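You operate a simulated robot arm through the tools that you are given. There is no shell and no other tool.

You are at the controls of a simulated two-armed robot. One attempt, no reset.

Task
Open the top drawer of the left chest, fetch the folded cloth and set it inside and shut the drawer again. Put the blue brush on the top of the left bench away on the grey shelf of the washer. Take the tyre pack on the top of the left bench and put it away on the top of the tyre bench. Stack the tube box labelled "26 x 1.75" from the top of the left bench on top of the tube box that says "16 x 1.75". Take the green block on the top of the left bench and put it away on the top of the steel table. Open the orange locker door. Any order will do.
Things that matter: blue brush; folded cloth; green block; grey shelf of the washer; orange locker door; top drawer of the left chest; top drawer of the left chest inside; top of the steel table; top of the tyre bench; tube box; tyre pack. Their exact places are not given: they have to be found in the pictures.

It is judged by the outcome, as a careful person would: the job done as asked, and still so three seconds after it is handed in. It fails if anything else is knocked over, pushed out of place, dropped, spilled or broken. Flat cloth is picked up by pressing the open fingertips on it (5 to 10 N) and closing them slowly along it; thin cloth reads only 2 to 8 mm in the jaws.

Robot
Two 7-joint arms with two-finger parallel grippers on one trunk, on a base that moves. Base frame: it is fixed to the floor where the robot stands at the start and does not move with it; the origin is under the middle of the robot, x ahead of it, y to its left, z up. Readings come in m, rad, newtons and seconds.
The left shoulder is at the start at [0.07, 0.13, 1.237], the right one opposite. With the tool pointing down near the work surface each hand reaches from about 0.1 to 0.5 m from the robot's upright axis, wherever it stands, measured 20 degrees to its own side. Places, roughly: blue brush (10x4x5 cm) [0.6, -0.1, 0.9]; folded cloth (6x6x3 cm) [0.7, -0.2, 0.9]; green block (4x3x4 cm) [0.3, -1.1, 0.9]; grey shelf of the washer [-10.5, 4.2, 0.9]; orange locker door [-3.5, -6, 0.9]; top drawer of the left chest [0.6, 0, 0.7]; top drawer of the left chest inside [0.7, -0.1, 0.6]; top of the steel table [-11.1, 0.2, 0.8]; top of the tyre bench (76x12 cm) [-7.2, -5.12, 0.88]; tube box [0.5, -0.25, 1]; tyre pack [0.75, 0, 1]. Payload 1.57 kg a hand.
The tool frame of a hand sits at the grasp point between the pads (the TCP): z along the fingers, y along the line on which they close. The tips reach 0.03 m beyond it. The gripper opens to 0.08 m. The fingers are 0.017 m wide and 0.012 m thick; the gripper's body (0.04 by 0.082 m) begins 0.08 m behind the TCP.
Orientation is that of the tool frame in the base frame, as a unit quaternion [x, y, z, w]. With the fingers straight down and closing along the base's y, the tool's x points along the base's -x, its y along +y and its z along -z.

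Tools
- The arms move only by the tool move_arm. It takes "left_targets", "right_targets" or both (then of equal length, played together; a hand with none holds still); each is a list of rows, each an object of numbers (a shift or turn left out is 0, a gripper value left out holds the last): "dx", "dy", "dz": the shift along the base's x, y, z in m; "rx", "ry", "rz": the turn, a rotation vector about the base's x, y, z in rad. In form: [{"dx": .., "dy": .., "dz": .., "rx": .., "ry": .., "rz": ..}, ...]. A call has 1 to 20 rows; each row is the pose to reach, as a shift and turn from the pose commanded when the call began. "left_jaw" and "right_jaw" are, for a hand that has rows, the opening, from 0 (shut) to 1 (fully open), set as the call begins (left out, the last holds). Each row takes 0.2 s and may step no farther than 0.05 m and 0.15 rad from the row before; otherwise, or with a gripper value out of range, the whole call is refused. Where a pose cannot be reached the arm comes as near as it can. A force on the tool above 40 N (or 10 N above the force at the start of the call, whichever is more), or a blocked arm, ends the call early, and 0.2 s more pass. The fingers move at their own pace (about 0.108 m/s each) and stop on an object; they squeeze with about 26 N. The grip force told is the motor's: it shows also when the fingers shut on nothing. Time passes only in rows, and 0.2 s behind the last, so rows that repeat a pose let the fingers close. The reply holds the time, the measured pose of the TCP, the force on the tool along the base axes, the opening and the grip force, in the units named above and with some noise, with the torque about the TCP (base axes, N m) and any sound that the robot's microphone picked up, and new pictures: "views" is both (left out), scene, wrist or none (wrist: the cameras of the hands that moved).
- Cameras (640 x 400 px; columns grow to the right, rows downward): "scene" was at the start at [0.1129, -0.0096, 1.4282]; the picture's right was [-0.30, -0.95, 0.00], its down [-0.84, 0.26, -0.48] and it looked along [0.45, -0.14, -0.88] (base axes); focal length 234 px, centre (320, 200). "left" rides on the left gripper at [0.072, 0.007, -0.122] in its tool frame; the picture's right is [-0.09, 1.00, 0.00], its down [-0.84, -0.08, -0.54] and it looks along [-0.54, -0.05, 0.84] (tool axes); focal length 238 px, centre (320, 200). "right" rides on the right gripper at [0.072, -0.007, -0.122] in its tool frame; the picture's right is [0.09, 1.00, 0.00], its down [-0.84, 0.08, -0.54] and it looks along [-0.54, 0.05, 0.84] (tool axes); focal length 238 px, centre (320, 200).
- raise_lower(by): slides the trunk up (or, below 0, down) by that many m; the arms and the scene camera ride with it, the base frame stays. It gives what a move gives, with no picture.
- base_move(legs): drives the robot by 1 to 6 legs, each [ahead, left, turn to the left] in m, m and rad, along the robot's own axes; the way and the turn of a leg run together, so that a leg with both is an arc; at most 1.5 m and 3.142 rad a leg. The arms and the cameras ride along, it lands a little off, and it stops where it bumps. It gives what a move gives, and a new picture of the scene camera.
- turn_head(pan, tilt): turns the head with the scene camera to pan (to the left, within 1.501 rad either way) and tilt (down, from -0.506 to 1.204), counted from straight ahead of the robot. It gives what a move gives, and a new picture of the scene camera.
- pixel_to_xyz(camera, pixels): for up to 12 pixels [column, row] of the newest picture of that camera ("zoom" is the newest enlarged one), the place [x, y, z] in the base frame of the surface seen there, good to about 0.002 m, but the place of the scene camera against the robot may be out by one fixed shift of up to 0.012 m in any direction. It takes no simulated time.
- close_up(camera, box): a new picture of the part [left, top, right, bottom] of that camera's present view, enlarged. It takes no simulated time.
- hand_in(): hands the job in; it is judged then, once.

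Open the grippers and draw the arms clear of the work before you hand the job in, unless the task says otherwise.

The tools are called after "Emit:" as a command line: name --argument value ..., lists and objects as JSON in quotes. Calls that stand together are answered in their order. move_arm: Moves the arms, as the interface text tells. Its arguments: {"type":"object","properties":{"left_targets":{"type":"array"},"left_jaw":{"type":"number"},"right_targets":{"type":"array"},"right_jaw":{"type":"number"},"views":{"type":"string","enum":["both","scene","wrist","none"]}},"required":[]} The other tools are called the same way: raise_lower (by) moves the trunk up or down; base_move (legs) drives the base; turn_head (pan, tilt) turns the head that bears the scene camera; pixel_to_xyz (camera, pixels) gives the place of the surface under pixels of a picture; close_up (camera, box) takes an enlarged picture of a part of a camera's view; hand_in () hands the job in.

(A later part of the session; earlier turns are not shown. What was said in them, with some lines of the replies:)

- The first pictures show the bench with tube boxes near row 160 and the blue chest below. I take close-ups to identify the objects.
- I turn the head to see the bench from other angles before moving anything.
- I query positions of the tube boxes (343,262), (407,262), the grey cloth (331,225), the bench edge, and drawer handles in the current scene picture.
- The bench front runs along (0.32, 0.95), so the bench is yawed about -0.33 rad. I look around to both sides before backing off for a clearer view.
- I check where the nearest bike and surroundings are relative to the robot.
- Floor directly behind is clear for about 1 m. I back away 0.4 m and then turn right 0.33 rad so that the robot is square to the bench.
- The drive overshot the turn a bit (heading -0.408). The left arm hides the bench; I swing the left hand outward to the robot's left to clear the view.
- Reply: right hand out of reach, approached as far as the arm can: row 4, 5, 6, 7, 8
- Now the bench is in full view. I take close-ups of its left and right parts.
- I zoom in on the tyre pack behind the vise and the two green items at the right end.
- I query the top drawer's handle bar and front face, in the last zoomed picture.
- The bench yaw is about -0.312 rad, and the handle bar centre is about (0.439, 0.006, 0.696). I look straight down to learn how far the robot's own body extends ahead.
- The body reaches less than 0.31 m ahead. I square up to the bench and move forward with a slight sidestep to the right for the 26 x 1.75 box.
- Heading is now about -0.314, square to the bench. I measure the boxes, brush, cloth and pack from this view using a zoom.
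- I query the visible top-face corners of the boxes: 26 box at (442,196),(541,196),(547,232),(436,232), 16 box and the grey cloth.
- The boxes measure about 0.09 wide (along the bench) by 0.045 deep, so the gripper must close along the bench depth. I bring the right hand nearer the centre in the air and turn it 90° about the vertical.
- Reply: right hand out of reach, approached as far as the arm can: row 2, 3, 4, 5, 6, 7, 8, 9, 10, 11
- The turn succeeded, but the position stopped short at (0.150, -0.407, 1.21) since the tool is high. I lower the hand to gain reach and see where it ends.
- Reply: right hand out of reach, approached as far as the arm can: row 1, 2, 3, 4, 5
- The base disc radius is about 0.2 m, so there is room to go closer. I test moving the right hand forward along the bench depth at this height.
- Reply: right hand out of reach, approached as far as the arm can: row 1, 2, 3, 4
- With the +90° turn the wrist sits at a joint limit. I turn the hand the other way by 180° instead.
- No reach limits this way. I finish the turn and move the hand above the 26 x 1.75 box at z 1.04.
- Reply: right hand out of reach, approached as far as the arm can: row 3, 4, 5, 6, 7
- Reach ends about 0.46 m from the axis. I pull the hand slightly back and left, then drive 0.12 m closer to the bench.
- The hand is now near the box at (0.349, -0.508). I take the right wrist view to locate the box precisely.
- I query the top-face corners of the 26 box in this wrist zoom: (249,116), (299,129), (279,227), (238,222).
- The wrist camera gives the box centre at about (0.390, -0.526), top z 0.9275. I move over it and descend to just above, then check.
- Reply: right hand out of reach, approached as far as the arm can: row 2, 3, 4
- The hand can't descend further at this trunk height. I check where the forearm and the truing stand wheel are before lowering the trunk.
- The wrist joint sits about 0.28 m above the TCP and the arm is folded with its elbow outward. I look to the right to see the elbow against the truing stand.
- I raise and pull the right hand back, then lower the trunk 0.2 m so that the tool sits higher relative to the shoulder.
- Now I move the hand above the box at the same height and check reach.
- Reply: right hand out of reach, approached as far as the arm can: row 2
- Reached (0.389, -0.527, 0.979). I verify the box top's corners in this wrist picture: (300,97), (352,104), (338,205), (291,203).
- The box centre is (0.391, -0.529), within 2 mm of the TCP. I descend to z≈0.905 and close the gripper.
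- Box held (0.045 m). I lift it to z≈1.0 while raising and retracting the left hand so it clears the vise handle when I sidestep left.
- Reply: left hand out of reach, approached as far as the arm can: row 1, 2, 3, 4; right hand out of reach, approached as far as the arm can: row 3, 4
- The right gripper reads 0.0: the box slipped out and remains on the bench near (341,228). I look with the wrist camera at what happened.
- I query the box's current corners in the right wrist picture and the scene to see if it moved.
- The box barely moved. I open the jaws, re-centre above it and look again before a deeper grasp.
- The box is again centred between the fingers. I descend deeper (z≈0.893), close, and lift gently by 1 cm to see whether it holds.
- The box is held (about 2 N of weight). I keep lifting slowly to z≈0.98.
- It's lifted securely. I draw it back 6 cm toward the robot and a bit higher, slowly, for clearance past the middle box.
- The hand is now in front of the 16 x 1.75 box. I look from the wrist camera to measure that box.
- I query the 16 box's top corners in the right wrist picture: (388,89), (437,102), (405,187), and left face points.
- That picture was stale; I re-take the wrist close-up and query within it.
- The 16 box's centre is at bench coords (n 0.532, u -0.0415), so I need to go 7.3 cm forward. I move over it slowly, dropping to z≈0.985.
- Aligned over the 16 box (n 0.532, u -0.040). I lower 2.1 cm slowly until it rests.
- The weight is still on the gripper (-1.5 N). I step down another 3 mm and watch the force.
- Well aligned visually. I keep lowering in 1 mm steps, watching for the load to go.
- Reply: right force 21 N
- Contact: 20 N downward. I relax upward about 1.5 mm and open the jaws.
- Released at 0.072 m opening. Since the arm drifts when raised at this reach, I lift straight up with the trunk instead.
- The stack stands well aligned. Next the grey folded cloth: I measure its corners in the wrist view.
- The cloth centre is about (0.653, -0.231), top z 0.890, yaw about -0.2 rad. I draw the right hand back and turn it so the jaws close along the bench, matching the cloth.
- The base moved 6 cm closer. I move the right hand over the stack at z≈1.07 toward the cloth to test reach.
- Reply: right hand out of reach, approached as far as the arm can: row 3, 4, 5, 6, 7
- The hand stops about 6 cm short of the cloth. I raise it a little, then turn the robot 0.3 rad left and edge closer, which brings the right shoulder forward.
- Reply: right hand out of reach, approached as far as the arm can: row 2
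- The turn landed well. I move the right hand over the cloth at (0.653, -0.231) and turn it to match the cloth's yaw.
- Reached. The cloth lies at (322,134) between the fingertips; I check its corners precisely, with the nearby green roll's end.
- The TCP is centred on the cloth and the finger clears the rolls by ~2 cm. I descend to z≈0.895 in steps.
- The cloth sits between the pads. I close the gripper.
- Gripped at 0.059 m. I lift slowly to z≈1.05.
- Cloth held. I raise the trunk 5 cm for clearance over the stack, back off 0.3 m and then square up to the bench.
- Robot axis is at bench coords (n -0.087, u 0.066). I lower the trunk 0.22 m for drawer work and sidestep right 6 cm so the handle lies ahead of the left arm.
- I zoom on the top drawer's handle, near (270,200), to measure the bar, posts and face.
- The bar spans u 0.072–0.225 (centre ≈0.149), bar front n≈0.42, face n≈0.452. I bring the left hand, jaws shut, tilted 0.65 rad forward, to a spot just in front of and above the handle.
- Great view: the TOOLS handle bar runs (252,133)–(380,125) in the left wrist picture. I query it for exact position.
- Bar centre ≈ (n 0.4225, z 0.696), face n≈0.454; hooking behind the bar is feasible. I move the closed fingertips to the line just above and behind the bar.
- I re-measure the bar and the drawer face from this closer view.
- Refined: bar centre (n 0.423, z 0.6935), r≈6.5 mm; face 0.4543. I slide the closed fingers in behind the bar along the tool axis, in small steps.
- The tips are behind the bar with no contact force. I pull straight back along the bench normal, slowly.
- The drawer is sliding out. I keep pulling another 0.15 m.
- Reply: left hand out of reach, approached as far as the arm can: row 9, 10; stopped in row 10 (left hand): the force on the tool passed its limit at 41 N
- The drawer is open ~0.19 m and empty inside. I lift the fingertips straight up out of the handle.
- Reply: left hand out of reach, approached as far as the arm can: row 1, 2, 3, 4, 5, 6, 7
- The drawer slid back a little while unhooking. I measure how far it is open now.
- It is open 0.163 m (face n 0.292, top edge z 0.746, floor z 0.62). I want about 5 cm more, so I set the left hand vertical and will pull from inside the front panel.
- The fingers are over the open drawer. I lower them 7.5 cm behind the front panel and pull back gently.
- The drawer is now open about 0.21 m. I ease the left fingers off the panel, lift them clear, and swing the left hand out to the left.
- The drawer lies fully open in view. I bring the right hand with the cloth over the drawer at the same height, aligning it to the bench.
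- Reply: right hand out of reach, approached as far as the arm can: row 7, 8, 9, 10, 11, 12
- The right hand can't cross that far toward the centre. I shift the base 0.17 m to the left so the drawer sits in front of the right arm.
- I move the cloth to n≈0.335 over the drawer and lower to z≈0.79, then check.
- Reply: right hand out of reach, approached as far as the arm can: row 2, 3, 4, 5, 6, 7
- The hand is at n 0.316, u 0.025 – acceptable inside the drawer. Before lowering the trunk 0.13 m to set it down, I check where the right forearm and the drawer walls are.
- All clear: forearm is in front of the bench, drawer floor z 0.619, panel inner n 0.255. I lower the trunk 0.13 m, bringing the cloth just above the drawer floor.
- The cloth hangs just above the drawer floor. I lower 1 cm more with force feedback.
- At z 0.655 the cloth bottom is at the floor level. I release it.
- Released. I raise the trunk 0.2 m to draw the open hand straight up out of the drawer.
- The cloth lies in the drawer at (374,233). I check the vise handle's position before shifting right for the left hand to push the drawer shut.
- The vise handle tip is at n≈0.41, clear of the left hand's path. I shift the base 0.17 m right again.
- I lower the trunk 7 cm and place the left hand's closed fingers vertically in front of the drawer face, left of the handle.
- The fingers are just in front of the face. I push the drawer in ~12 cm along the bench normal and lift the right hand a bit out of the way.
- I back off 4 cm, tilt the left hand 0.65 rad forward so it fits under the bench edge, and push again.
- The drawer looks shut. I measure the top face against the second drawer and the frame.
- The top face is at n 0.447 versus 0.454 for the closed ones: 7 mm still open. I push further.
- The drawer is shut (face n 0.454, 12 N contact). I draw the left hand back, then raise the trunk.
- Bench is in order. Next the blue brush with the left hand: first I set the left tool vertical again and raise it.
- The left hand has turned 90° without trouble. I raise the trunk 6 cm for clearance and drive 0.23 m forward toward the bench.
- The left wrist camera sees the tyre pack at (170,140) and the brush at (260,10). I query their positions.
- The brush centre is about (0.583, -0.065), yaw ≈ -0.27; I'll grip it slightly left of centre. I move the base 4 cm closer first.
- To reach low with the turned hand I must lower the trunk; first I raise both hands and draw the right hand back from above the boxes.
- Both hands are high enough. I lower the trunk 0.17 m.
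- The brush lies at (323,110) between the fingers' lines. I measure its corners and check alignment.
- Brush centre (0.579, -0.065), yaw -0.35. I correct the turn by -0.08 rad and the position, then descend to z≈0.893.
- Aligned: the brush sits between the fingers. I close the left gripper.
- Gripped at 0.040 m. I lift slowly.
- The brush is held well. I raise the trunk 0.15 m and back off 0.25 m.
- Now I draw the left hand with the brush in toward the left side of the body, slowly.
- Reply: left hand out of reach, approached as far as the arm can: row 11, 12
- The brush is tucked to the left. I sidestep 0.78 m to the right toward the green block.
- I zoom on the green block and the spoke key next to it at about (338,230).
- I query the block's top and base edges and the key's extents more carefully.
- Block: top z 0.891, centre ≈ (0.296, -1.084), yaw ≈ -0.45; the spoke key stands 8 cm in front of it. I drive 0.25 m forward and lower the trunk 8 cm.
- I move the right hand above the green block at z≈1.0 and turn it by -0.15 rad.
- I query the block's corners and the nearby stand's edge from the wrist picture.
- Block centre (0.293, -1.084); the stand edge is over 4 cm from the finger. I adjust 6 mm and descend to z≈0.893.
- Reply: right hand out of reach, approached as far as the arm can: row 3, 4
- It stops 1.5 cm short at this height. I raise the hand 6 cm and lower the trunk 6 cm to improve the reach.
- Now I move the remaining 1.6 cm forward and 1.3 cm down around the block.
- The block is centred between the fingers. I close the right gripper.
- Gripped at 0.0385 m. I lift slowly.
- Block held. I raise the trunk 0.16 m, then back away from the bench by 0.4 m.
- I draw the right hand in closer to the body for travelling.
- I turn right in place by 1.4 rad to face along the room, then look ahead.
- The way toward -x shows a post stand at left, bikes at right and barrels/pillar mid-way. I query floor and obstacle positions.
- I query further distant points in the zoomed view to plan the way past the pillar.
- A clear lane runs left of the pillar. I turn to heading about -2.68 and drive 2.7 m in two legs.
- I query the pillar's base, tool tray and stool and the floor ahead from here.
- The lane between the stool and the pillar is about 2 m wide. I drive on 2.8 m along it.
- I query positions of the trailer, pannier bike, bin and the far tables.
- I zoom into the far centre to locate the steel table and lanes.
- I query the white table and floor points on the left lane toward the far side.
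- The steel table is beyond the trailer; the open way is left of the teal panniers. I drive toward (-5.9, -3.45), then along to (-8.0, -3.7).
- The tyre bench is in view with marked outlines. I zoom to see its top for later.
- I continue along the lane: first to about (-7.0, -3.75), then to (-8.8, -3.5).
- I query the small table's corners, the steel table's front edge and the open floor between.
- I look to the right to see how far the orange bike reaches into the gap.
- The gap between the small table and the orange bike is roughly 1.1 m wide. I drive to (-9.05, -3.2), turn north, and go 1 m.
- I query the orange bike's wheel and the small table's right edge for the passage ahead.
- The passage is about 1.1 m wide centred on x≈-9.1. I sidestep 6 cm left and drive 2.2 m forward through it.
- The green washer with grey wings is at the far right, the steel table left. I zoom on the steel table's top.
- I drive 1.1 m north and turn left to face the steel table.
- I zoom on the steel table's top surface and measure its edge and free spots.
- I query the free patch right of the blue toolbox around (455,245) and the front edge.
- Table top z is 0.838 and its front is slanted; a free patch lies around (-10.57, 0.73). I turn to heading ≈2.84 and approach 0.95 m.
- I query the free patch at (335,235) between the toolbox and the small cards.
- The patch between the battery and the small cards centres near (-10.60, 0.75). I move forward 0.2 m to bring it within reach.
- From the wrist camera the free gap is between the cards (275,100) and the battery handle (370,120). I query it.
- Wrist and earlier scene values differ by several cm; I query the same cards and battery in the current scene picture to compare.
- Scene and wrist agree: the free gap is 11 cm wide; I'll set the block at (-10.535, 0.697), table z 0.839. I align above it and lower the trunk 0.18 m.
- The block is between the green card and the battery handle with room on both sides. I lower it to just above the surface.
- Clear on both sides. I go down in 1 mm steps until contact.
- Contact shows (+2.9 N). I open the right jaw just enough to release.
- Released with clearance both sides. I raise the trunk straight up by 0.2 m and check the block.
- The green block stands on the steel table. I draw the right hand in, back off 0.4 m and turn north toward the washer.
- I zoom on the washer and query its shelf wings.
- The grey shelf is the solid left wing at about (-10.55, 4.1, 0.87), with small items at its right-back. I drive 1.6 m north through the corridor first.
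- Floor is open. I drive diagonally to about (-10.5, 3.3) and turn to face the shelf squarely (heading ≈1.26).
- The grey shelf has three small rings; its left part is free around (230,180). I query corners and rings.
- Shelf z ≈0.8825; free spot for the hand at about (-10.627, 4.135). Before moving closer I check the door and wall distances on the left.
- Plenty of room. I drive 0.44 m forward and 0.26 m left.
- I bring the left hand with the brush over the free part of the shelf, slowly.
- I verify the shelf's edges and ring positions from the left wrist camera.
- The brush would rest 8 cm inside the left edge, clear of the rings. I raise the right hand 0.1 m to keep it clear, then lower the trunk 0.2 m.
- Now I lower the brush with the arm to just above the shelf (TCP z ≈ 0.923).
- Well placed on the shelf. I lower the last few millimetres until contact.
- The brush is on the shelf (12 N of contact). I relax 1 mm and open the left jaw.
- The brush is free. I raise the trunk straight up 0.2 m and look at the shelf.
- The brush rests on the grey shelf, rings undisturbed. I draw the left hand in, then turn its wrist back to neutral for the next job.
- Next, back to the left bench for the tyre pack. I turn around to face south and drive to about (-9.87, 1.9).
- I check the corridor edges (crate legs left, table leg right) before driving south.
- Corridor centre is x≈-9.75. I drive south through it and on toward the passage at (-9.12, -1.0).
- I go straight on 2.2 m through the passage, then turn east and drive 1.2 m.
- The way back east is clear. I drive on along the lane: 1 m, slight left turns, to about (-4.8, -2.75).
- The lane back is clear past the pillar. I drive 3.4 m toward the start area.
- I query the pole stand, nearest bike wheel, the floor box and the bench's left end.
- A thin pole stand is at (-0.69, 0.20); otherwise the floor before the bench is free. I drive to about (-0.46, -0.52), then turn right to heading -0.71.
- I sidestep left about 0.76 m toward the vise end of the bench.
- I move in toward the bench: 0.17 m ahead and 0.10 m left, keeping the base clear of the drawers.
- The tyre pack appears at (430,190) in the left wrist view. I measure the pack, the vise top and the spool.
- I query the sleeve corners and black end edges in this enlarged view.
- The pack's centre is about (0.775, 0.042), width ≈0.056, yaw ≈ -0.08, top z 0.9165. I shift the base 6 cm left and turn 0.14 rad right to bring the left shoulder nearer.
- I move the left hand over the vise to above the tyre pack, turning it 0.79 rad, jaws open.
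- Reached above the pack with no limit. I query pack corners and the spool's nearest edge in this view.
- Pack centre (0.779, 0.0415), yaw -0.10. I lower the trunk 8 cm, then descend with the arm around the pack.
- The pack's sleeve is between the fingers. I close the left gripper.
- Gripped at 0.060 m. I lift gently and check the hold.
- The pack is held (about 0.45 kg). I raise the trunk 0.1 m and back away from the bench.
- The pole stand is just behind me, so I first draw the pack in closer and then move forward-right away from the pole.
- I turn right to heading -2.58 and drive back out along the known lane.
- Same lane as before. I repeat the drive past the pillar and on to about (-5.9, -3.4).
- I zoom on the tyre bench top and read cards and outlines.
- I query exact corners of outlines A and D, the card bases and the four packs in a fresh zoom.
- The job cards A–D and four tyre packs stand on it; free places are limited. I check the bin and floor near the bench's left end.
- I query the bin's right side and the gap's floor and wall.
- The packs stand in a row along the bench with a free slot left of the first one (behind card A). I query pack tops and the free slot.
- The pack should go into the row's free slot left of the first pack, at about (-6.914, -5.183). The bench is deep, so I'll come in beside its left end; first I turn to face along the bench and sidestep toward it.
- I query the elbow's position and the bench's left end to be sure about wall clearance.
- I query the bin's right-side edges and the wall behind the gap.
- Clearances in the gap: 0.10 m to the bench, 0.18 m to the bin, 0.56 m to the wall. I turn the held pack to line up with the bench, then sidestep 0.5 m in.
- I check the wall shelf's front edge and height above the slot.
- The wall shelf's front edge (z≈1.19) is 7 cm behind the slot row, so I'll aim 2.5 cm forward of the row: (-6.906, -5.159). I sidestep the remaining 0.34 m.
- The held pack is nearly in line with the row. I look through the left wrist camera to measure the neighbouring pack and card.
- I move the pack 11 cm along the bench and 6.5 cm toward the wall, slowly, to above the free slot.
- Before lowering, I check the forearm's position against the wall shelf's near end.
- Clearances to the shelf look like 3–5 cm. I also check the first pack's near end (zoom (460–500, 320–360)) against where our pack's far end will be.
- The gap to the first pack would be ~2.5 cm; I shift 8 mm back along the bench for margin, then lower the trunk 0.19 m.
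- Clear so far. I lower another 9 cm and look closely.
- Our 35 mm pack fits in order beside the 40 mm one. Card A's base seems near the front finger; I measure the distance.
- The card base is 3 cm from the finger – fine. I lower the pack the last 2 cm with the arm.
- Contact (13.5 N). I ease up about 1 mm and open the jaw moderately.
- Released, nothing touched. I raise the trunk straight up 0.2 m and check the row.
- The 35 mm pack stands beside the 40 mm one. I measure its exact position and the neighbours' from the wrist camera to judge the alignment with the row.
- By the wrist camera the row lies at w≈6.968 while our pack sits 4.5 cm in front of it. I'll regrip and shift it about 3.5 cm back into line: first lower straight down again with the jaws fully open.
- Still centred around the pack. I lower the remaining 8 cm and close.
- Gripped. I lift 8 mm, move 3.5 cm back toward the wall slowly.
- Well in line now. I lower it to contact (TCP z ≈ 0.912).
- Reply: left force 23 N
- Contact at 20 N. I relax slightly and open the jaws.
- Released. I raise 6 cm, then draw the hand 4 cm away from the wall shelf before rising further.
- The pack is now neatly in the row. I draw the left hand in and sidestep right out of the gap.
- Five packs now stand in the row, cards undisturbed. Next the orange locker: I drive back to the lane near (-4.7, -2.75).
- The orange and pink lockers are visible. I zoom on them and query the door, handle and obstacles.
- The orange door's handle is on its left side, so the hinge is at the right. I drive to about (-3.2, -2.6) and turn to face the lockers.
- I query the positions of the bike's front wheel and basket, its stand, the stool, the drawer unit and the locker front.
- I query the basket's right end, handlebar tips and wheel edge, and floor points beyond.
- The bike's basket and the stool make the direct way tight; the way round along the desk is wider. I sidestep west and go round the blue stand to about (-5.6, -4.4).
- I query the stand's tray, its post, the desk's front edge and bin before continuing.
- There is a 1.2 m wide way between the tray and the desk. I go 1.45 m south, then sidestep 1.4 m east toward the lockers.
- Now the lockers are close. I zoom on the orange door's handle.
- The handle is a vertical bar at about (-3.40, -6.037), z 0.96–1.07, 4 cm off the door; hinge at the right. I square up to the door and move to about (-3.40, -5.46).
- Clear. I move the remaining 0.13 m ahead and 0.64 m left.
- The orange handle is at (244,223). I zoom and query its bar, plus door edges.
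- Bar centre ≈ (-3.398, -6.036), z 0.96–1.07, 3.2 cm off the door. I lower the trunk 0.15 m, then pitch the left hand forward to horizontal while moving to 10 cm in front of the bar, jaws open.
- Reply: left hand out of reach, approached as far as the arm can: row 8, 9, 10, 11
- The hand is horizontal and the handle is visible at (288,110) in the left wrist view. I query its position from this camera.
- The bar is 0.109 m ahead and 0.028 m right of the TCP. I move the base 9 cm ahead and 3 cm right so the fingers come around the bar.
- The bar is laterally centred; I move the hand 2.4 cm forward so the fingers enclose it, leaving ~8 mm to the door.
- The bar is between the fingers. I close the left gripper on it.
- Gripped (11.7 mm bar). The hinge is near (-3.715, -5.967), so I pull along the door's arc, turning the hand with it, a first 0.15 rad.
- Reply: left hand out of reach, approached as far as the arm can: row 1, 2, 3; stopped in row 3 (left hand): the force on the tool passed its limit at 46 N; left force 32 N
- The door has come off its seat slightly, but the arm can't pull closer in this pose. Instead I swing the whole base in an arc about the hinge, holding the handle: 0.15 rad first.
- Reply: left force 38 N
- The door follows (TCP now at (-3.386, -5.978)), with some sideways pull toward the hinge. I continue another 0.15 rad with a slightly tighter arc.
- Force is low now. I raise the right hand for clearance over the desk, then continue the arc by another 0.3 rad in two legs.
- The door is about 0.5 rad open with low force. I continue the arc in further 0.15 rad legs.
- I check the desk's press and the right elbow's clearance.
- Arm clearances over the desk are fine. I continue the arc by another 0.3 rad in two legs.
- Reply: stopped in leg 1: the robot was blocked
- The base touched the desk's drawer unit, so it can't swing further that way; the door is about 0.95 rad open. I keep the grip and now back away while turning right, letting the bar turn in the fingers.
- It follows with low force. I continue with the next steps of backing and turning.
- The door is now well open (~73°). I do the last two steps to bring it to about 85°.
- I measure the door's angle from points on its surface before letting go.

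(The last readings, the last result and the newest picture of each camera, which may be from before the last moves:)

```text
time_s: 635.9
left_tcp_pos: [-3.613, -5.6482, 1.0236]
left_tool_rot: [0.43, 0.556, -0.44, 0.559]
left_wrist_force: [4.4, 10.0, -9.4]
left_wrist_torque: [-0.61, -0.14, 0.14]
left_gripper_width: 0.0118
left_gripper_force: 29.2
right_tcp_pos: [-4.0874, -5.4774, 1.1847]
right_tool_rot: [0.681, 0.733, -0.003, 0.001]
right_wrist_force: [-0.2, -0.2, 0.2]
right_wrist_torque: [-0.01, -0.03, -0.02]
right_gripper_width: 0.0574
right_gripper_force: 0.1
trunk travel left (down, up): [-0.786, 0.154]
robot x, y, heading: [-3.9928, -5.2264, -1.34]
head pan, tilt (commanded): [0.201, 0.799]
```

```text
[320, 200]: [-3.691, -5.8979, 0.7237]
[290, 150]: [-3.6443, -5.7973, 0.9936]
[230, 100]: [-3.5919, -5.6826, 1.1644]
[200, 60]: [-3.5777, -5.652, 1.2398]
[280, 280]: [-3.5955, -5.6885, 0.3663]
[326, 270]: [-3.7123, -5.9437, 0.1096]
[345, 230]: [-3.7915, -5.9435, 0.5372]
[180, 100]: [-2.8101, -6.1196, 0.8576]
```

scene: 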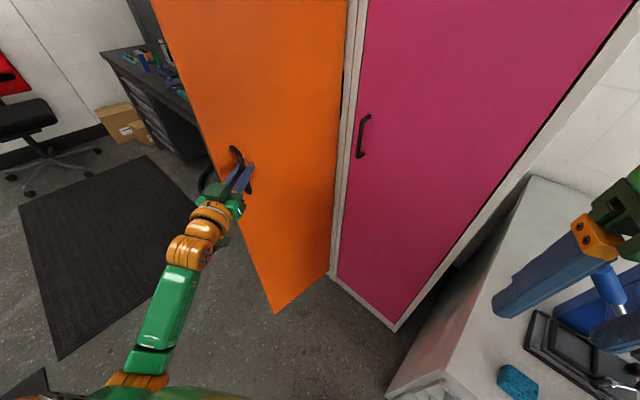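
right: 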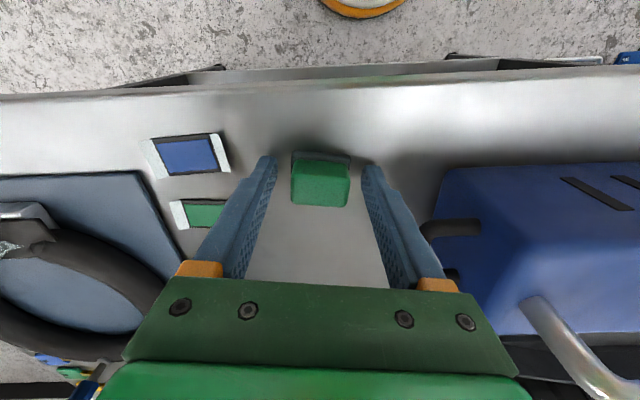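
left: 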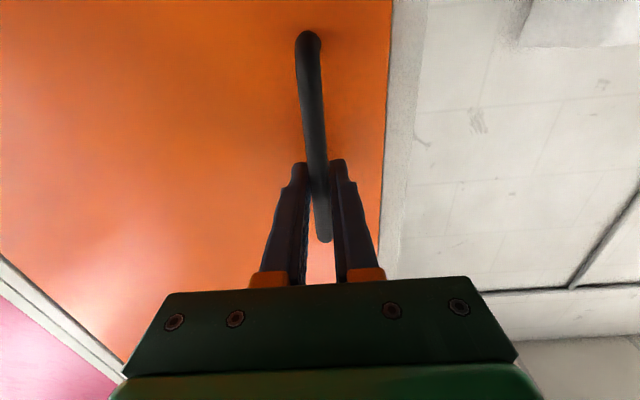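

The door stands at about 1.45 rad (83°). I loosen the jaws slightly and back straight off.

Emit:
move_arm --left_targets '[{"dz": 0}, {"dz": 0}]' --left_jaw 0.3 --views "wrist"

```text
time_s: 636.5
left_tcp_pos: [-3.616, -5.6517, 1.0239]
left_tool_rot: [0.43, 0.556, -0.439, 0.56]
left_wrist_force: [0.4, -0.6, 0.1]
left_wrist_torque: [-0.01, -0.03, 0.0]
left_gripper_width: 0.0241
left_gripper_force: 0.0
right_tcp_pos: [-4.0909, -5.479, 1.1843]
right_tool_rot: [0.681, 0.733, -0.001, 0.003]
right_wrist_force: [0.7, 1.6, -0.2]
right_wrist_torque: [0.02, -0.01, 0.0]
right_gripper_width: 0.0574
right_gripper_force: 0.1
trunk travel left (down, up): [-0.786, 0.154]
robot x, y, heading: [-3.9929, -5.2287, -1.338]
head pan, tilt (commanded): [0.201, 0.799]
```

left: 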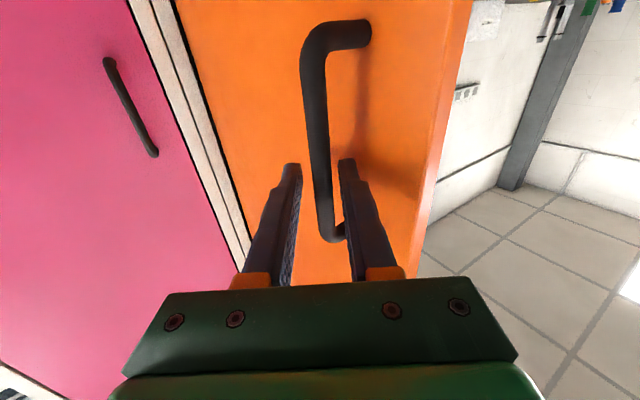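

The fingers are free around the bar. I back the base straight off 0.12 m.

Emit:
base_move --legs '[[-0.12, 0, 0]]'

Emit:
pixel_to_xyz --camera "scene" --pixels '[[290, 150], [230, 100], [280, 260], [320, 200]]'

```text
time_s: 637.7
left_tcp_pos: [-3.6439, -5.5358, 1.0211]
left_tool_rot: [0.431, 0.557, -0.437, 0.56]
left_wrist_force: [-0.2, -0.5, -0.7]
left_wrist_torque: [-0.02, -0.01, -0.04]
left_gripper_width: 0.0241
left_gripper_force: 0.1
right_tcp_pos: [-4.1193, -5.365, 1.1835]
right_tool_rot: [0.68, 0.733, 0.001, 0.002]
right_wrist_force: [0.0, 0.7, -0.3]
right_wrist_torque: [-0.01, -0.03, 0.0]
right_gripper_width: 0.0575
right_gripper_force: 0.1
trunk travel left (down, up): [-0.786, 0.154]
robot x, y, heading: [-4.0206, -5.1094, -1.338]
head pan, tilt (commanded): [0.201, 0.799]
```

scene: 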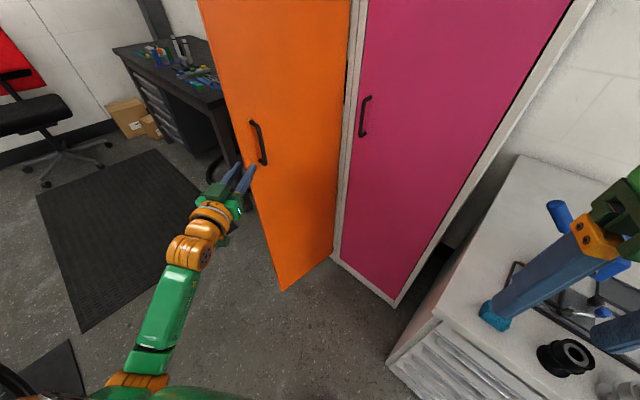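

```text
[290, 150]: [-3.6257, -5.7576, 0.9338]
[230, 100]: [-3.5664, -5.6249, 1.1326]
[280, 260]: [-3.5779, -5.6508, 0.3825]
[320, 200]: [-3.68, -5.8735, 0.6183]
```

The door stays open at 83°. I move away toward the back-right in small steps, clear of the bike's basket and the desk.

Emit:
base_move --legs '[[-0.22, -0.14, 0], [-0.2, -0.14, 0]]'

Emit:
raise_lower --by 0.12

Emit:
turn_head --pan 0.3 --tilt 0.5

```text
time_s: 641.0
left_tcp_pos: [-4.0144, -5.1856, 1.0239]
left_tool_rot: [0.432, 0.556, -0.438, 0.559]
left_wrist_force: [0.2, 0.1, 0.0]
left_wrist_torque: [-0.02, -0.04, 0.04]
left_gripper_width: 0.0241
left_gripper_force: 0.0
right_tcp_pos: [-4.4874, -5.0148, 1.184]
right_tool_rot: [0.681, 0.732, 0.0, 0.002]
right_wrist_force: [0.5, 0.2, 0.2]
right_wrist_torque: [0.0, 0.03, -0.01]
right_gripper_width: 0.0576
right_gripper_force: 0.1
trunk travel left (down, up): [-0.786, 0.154]
robot x, y, heading: [-4.3897, -4.7585, -1.34]
head pan, tilt (commanded): [0.201, 0.799]
```

scene: 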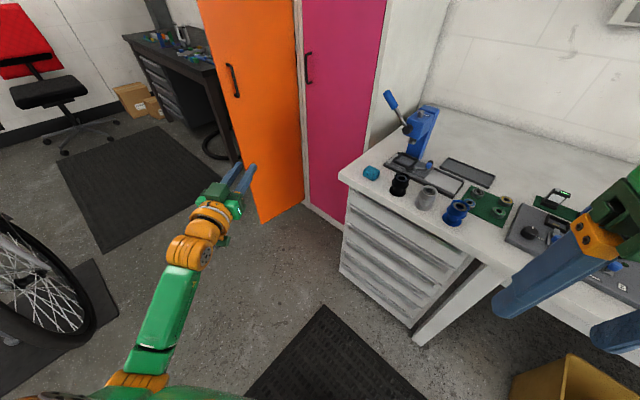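

```text
time_s: 642.5
left_tcp_pos: [-4.0147, -5.1856, 1.1447]
left_tool_rot: [0.431, 0.556, -0.438, 0.56]
left_wrist_force: [0.4, -0.5, 0.2]
left_wrist_torque: [0.01, 0.04, -0.03]
left_gripper_width: 0.0241
left_gripper_force: 0.0
right_tcp_pos: [-4.4889, -5.0141, 1.3035]
right_tool_rot: [0.681, 0.732, 0.001, 0.002]
right_wrist_force: [0.9, -0.2, -0.7]
right_wrist_torque: [0.01, -0.01, 0.0]
right_gripper_width: 0.0577
right_gripper_force: 0.1
trunk travel left (down, up): [-0.906, 0.034]
robot x, y, heading: [-4.3902, -4.7639, -1.345]
head pan, tilt (commanded): [0.201, 0.799]
```

```text
time_s: 643.3
left_tcp_pos: [-4.0149, -5.1849, 1.1449]
left_tool_rot: [0.431, 0.555, -0.439, 0.56]
left_wrist_force: [-0.2, -0.3, -0.7]
left_wrist_torque: [0.02, 0.0, 0.0]
left_gripper_width: 0.0236
left_gripper_force: 0.1
right_tcp_pos: [-4.4877, -5.0128, 1.3031]
right_tool_rot: [0.681, 0.732, 0.0, 0.002]
right_wrist_force: [-0.3, -0.3, -0.1]
right_wrist_torque: [0.01, 0.0, -0.01]
right_gripper_width: 0.0576
right_gripper_force: 0.2
trunk travel left (down, up): [-0.906, 0.034]
robot x, y, heading: [-4.3905, -4.7592, -1.343]
head pan, tilt (commanded): [0.3, 0.499]
```

scene: 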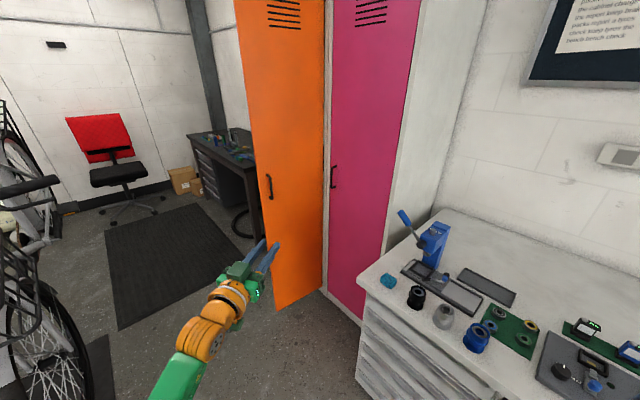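

The door is open. I verify that the desk wasn't shifted by the light bump, comparing its corner with the earlier measurement.

Emit:
pixel_to_xyz --camera "scene" --pixels '[[361, 280], [365, 290], [440, 208], [387, 280], [270, 185], [250, 100], [315, 270]]'

```text
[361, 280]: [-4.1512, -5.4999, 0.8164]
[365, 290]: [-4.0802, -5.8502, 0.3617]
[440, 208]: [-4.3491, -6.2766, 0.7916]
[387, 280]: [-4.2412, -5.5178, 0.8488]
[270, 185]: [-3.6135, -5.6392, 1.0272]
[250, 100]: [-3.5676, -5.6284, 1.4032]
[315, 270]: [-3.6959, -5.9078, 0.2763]
```

I compare the drawer unit's front-left edge, earlier measured at about (-4.17, -5.545).

Emit:
pixel_to_xyz --camera "scene" --pixels '[[363, 330], [361, 350], [366, 340], [370, 360], [359, 370], [362, 310], [368, 320]]'

Emit:
close_up --camera "scene" --box '[320, 200, 560, 400]'

```text
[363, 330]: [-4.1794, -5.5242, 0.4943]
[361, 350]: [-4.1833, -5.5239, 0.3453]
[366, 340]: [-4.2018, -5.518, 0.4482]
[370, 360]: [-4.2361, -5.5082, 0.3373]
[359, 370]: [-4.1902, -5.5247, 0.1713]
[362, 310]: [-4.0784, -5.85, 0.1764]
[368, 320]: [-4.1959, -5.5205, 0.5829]
```

```text
2.00 times, centred on (440, 300) of scene
```

zoom: 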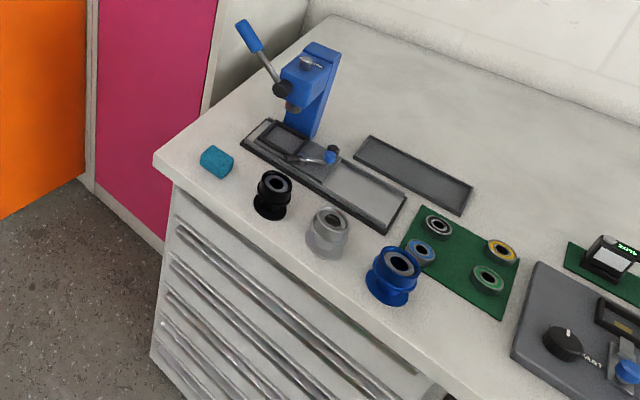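

The desk's front plane is unchanged and its items stand. I open both grippers fully, well clear of everything.

Emit:
move_arm --left_targets '[{"dz": 0.0}, {"dz": 0.0}, {"dz": 0.0}]' --right_targets '[{"dz": 0.0}, {"dz": 0.0}, {"dz": 0.0}]' --left_jaw 1.0 --right_jaw 1.0 --views "scene"

```text
time_s: 644.1
left_tcp_pos: [-4.0151, -5.1857, 1.1445]
left_tool_rot: [0.431, 0.555, -0.439, 0.56]
left_wrist_force: [-0.6, -0.1, -0.9]
left_wrist_torque: [0.02, 0.0, -0.01]
left_gripper_width: 0.08
left_gripper_force: 0.0
right_tcp_pos: [-4.49, -5.0128, 1.303]
right_tool_rot: [0.682, 0.732, 0.001, 0.003]
right_wrist_force: [1.0, -0.6, 0.1]
right_wrist_torque: [0.0, -0.01, 0.0]
right_gripper_width: 0.0802
right_gripper_force: 0.0
trunk travel left (down, up): [-0.906, 0.034]
robot x, y, heading: [-4.3914, -4.7622, -1.344]
head pan, tilt (commanded): [0.3, 0.499]
```

scene: 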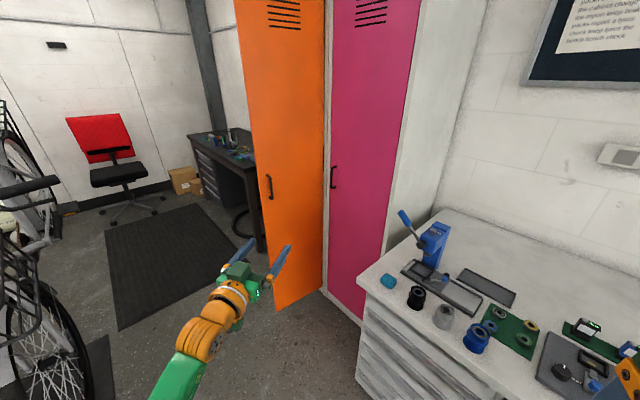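

The orange door stands open, both grippers are empty and open, and the arms are clear. The cloth is in the shut drawer, the tube boxes are stacked, and the block, brush and tyre pack are in their places. I hand the job in.

Emit:
hand_in

```text
The job is handed in.
```

I finished all six tasks and handed the job in; I haven't been told how it was judged. These are the results I checked with the cameras and sensors:

| Task | Result |
|---|---|
| Folded cloth | In the top drawer of the left chest. The drawer is shut, with its front back at its starting position. |
| Tube boxes | "26 x 1.75" stands squarely on "16 x 1.75". |
| Green block | On the steel table, in the free patch between the blue battery and the small cards. |
| Blue brush | On the grey left shelf of the washer; the three rings there were not touched. |
| Tyre pack | In the free slot at the left end of the pack row on the tyre bench. I placed it, then shifted it 3.5 cm back into line. |
| Orange locker door | Open to about 83°, and it stayed there after I let go. |

Two mishaps along the way:

- **Tube box:** it slipped out of the gripper on the first lift. It stayed upright near its place, and the second grasp held.
- **Desk:** the base was blocked while swinging the locker door open, most likely by the corner of the white desk beside the lockers. The desk's front is where it was and everything on it is standing. I couldn't rule out a sideways shift of about a centimetre.

Both grippers were left open and clear of the work.
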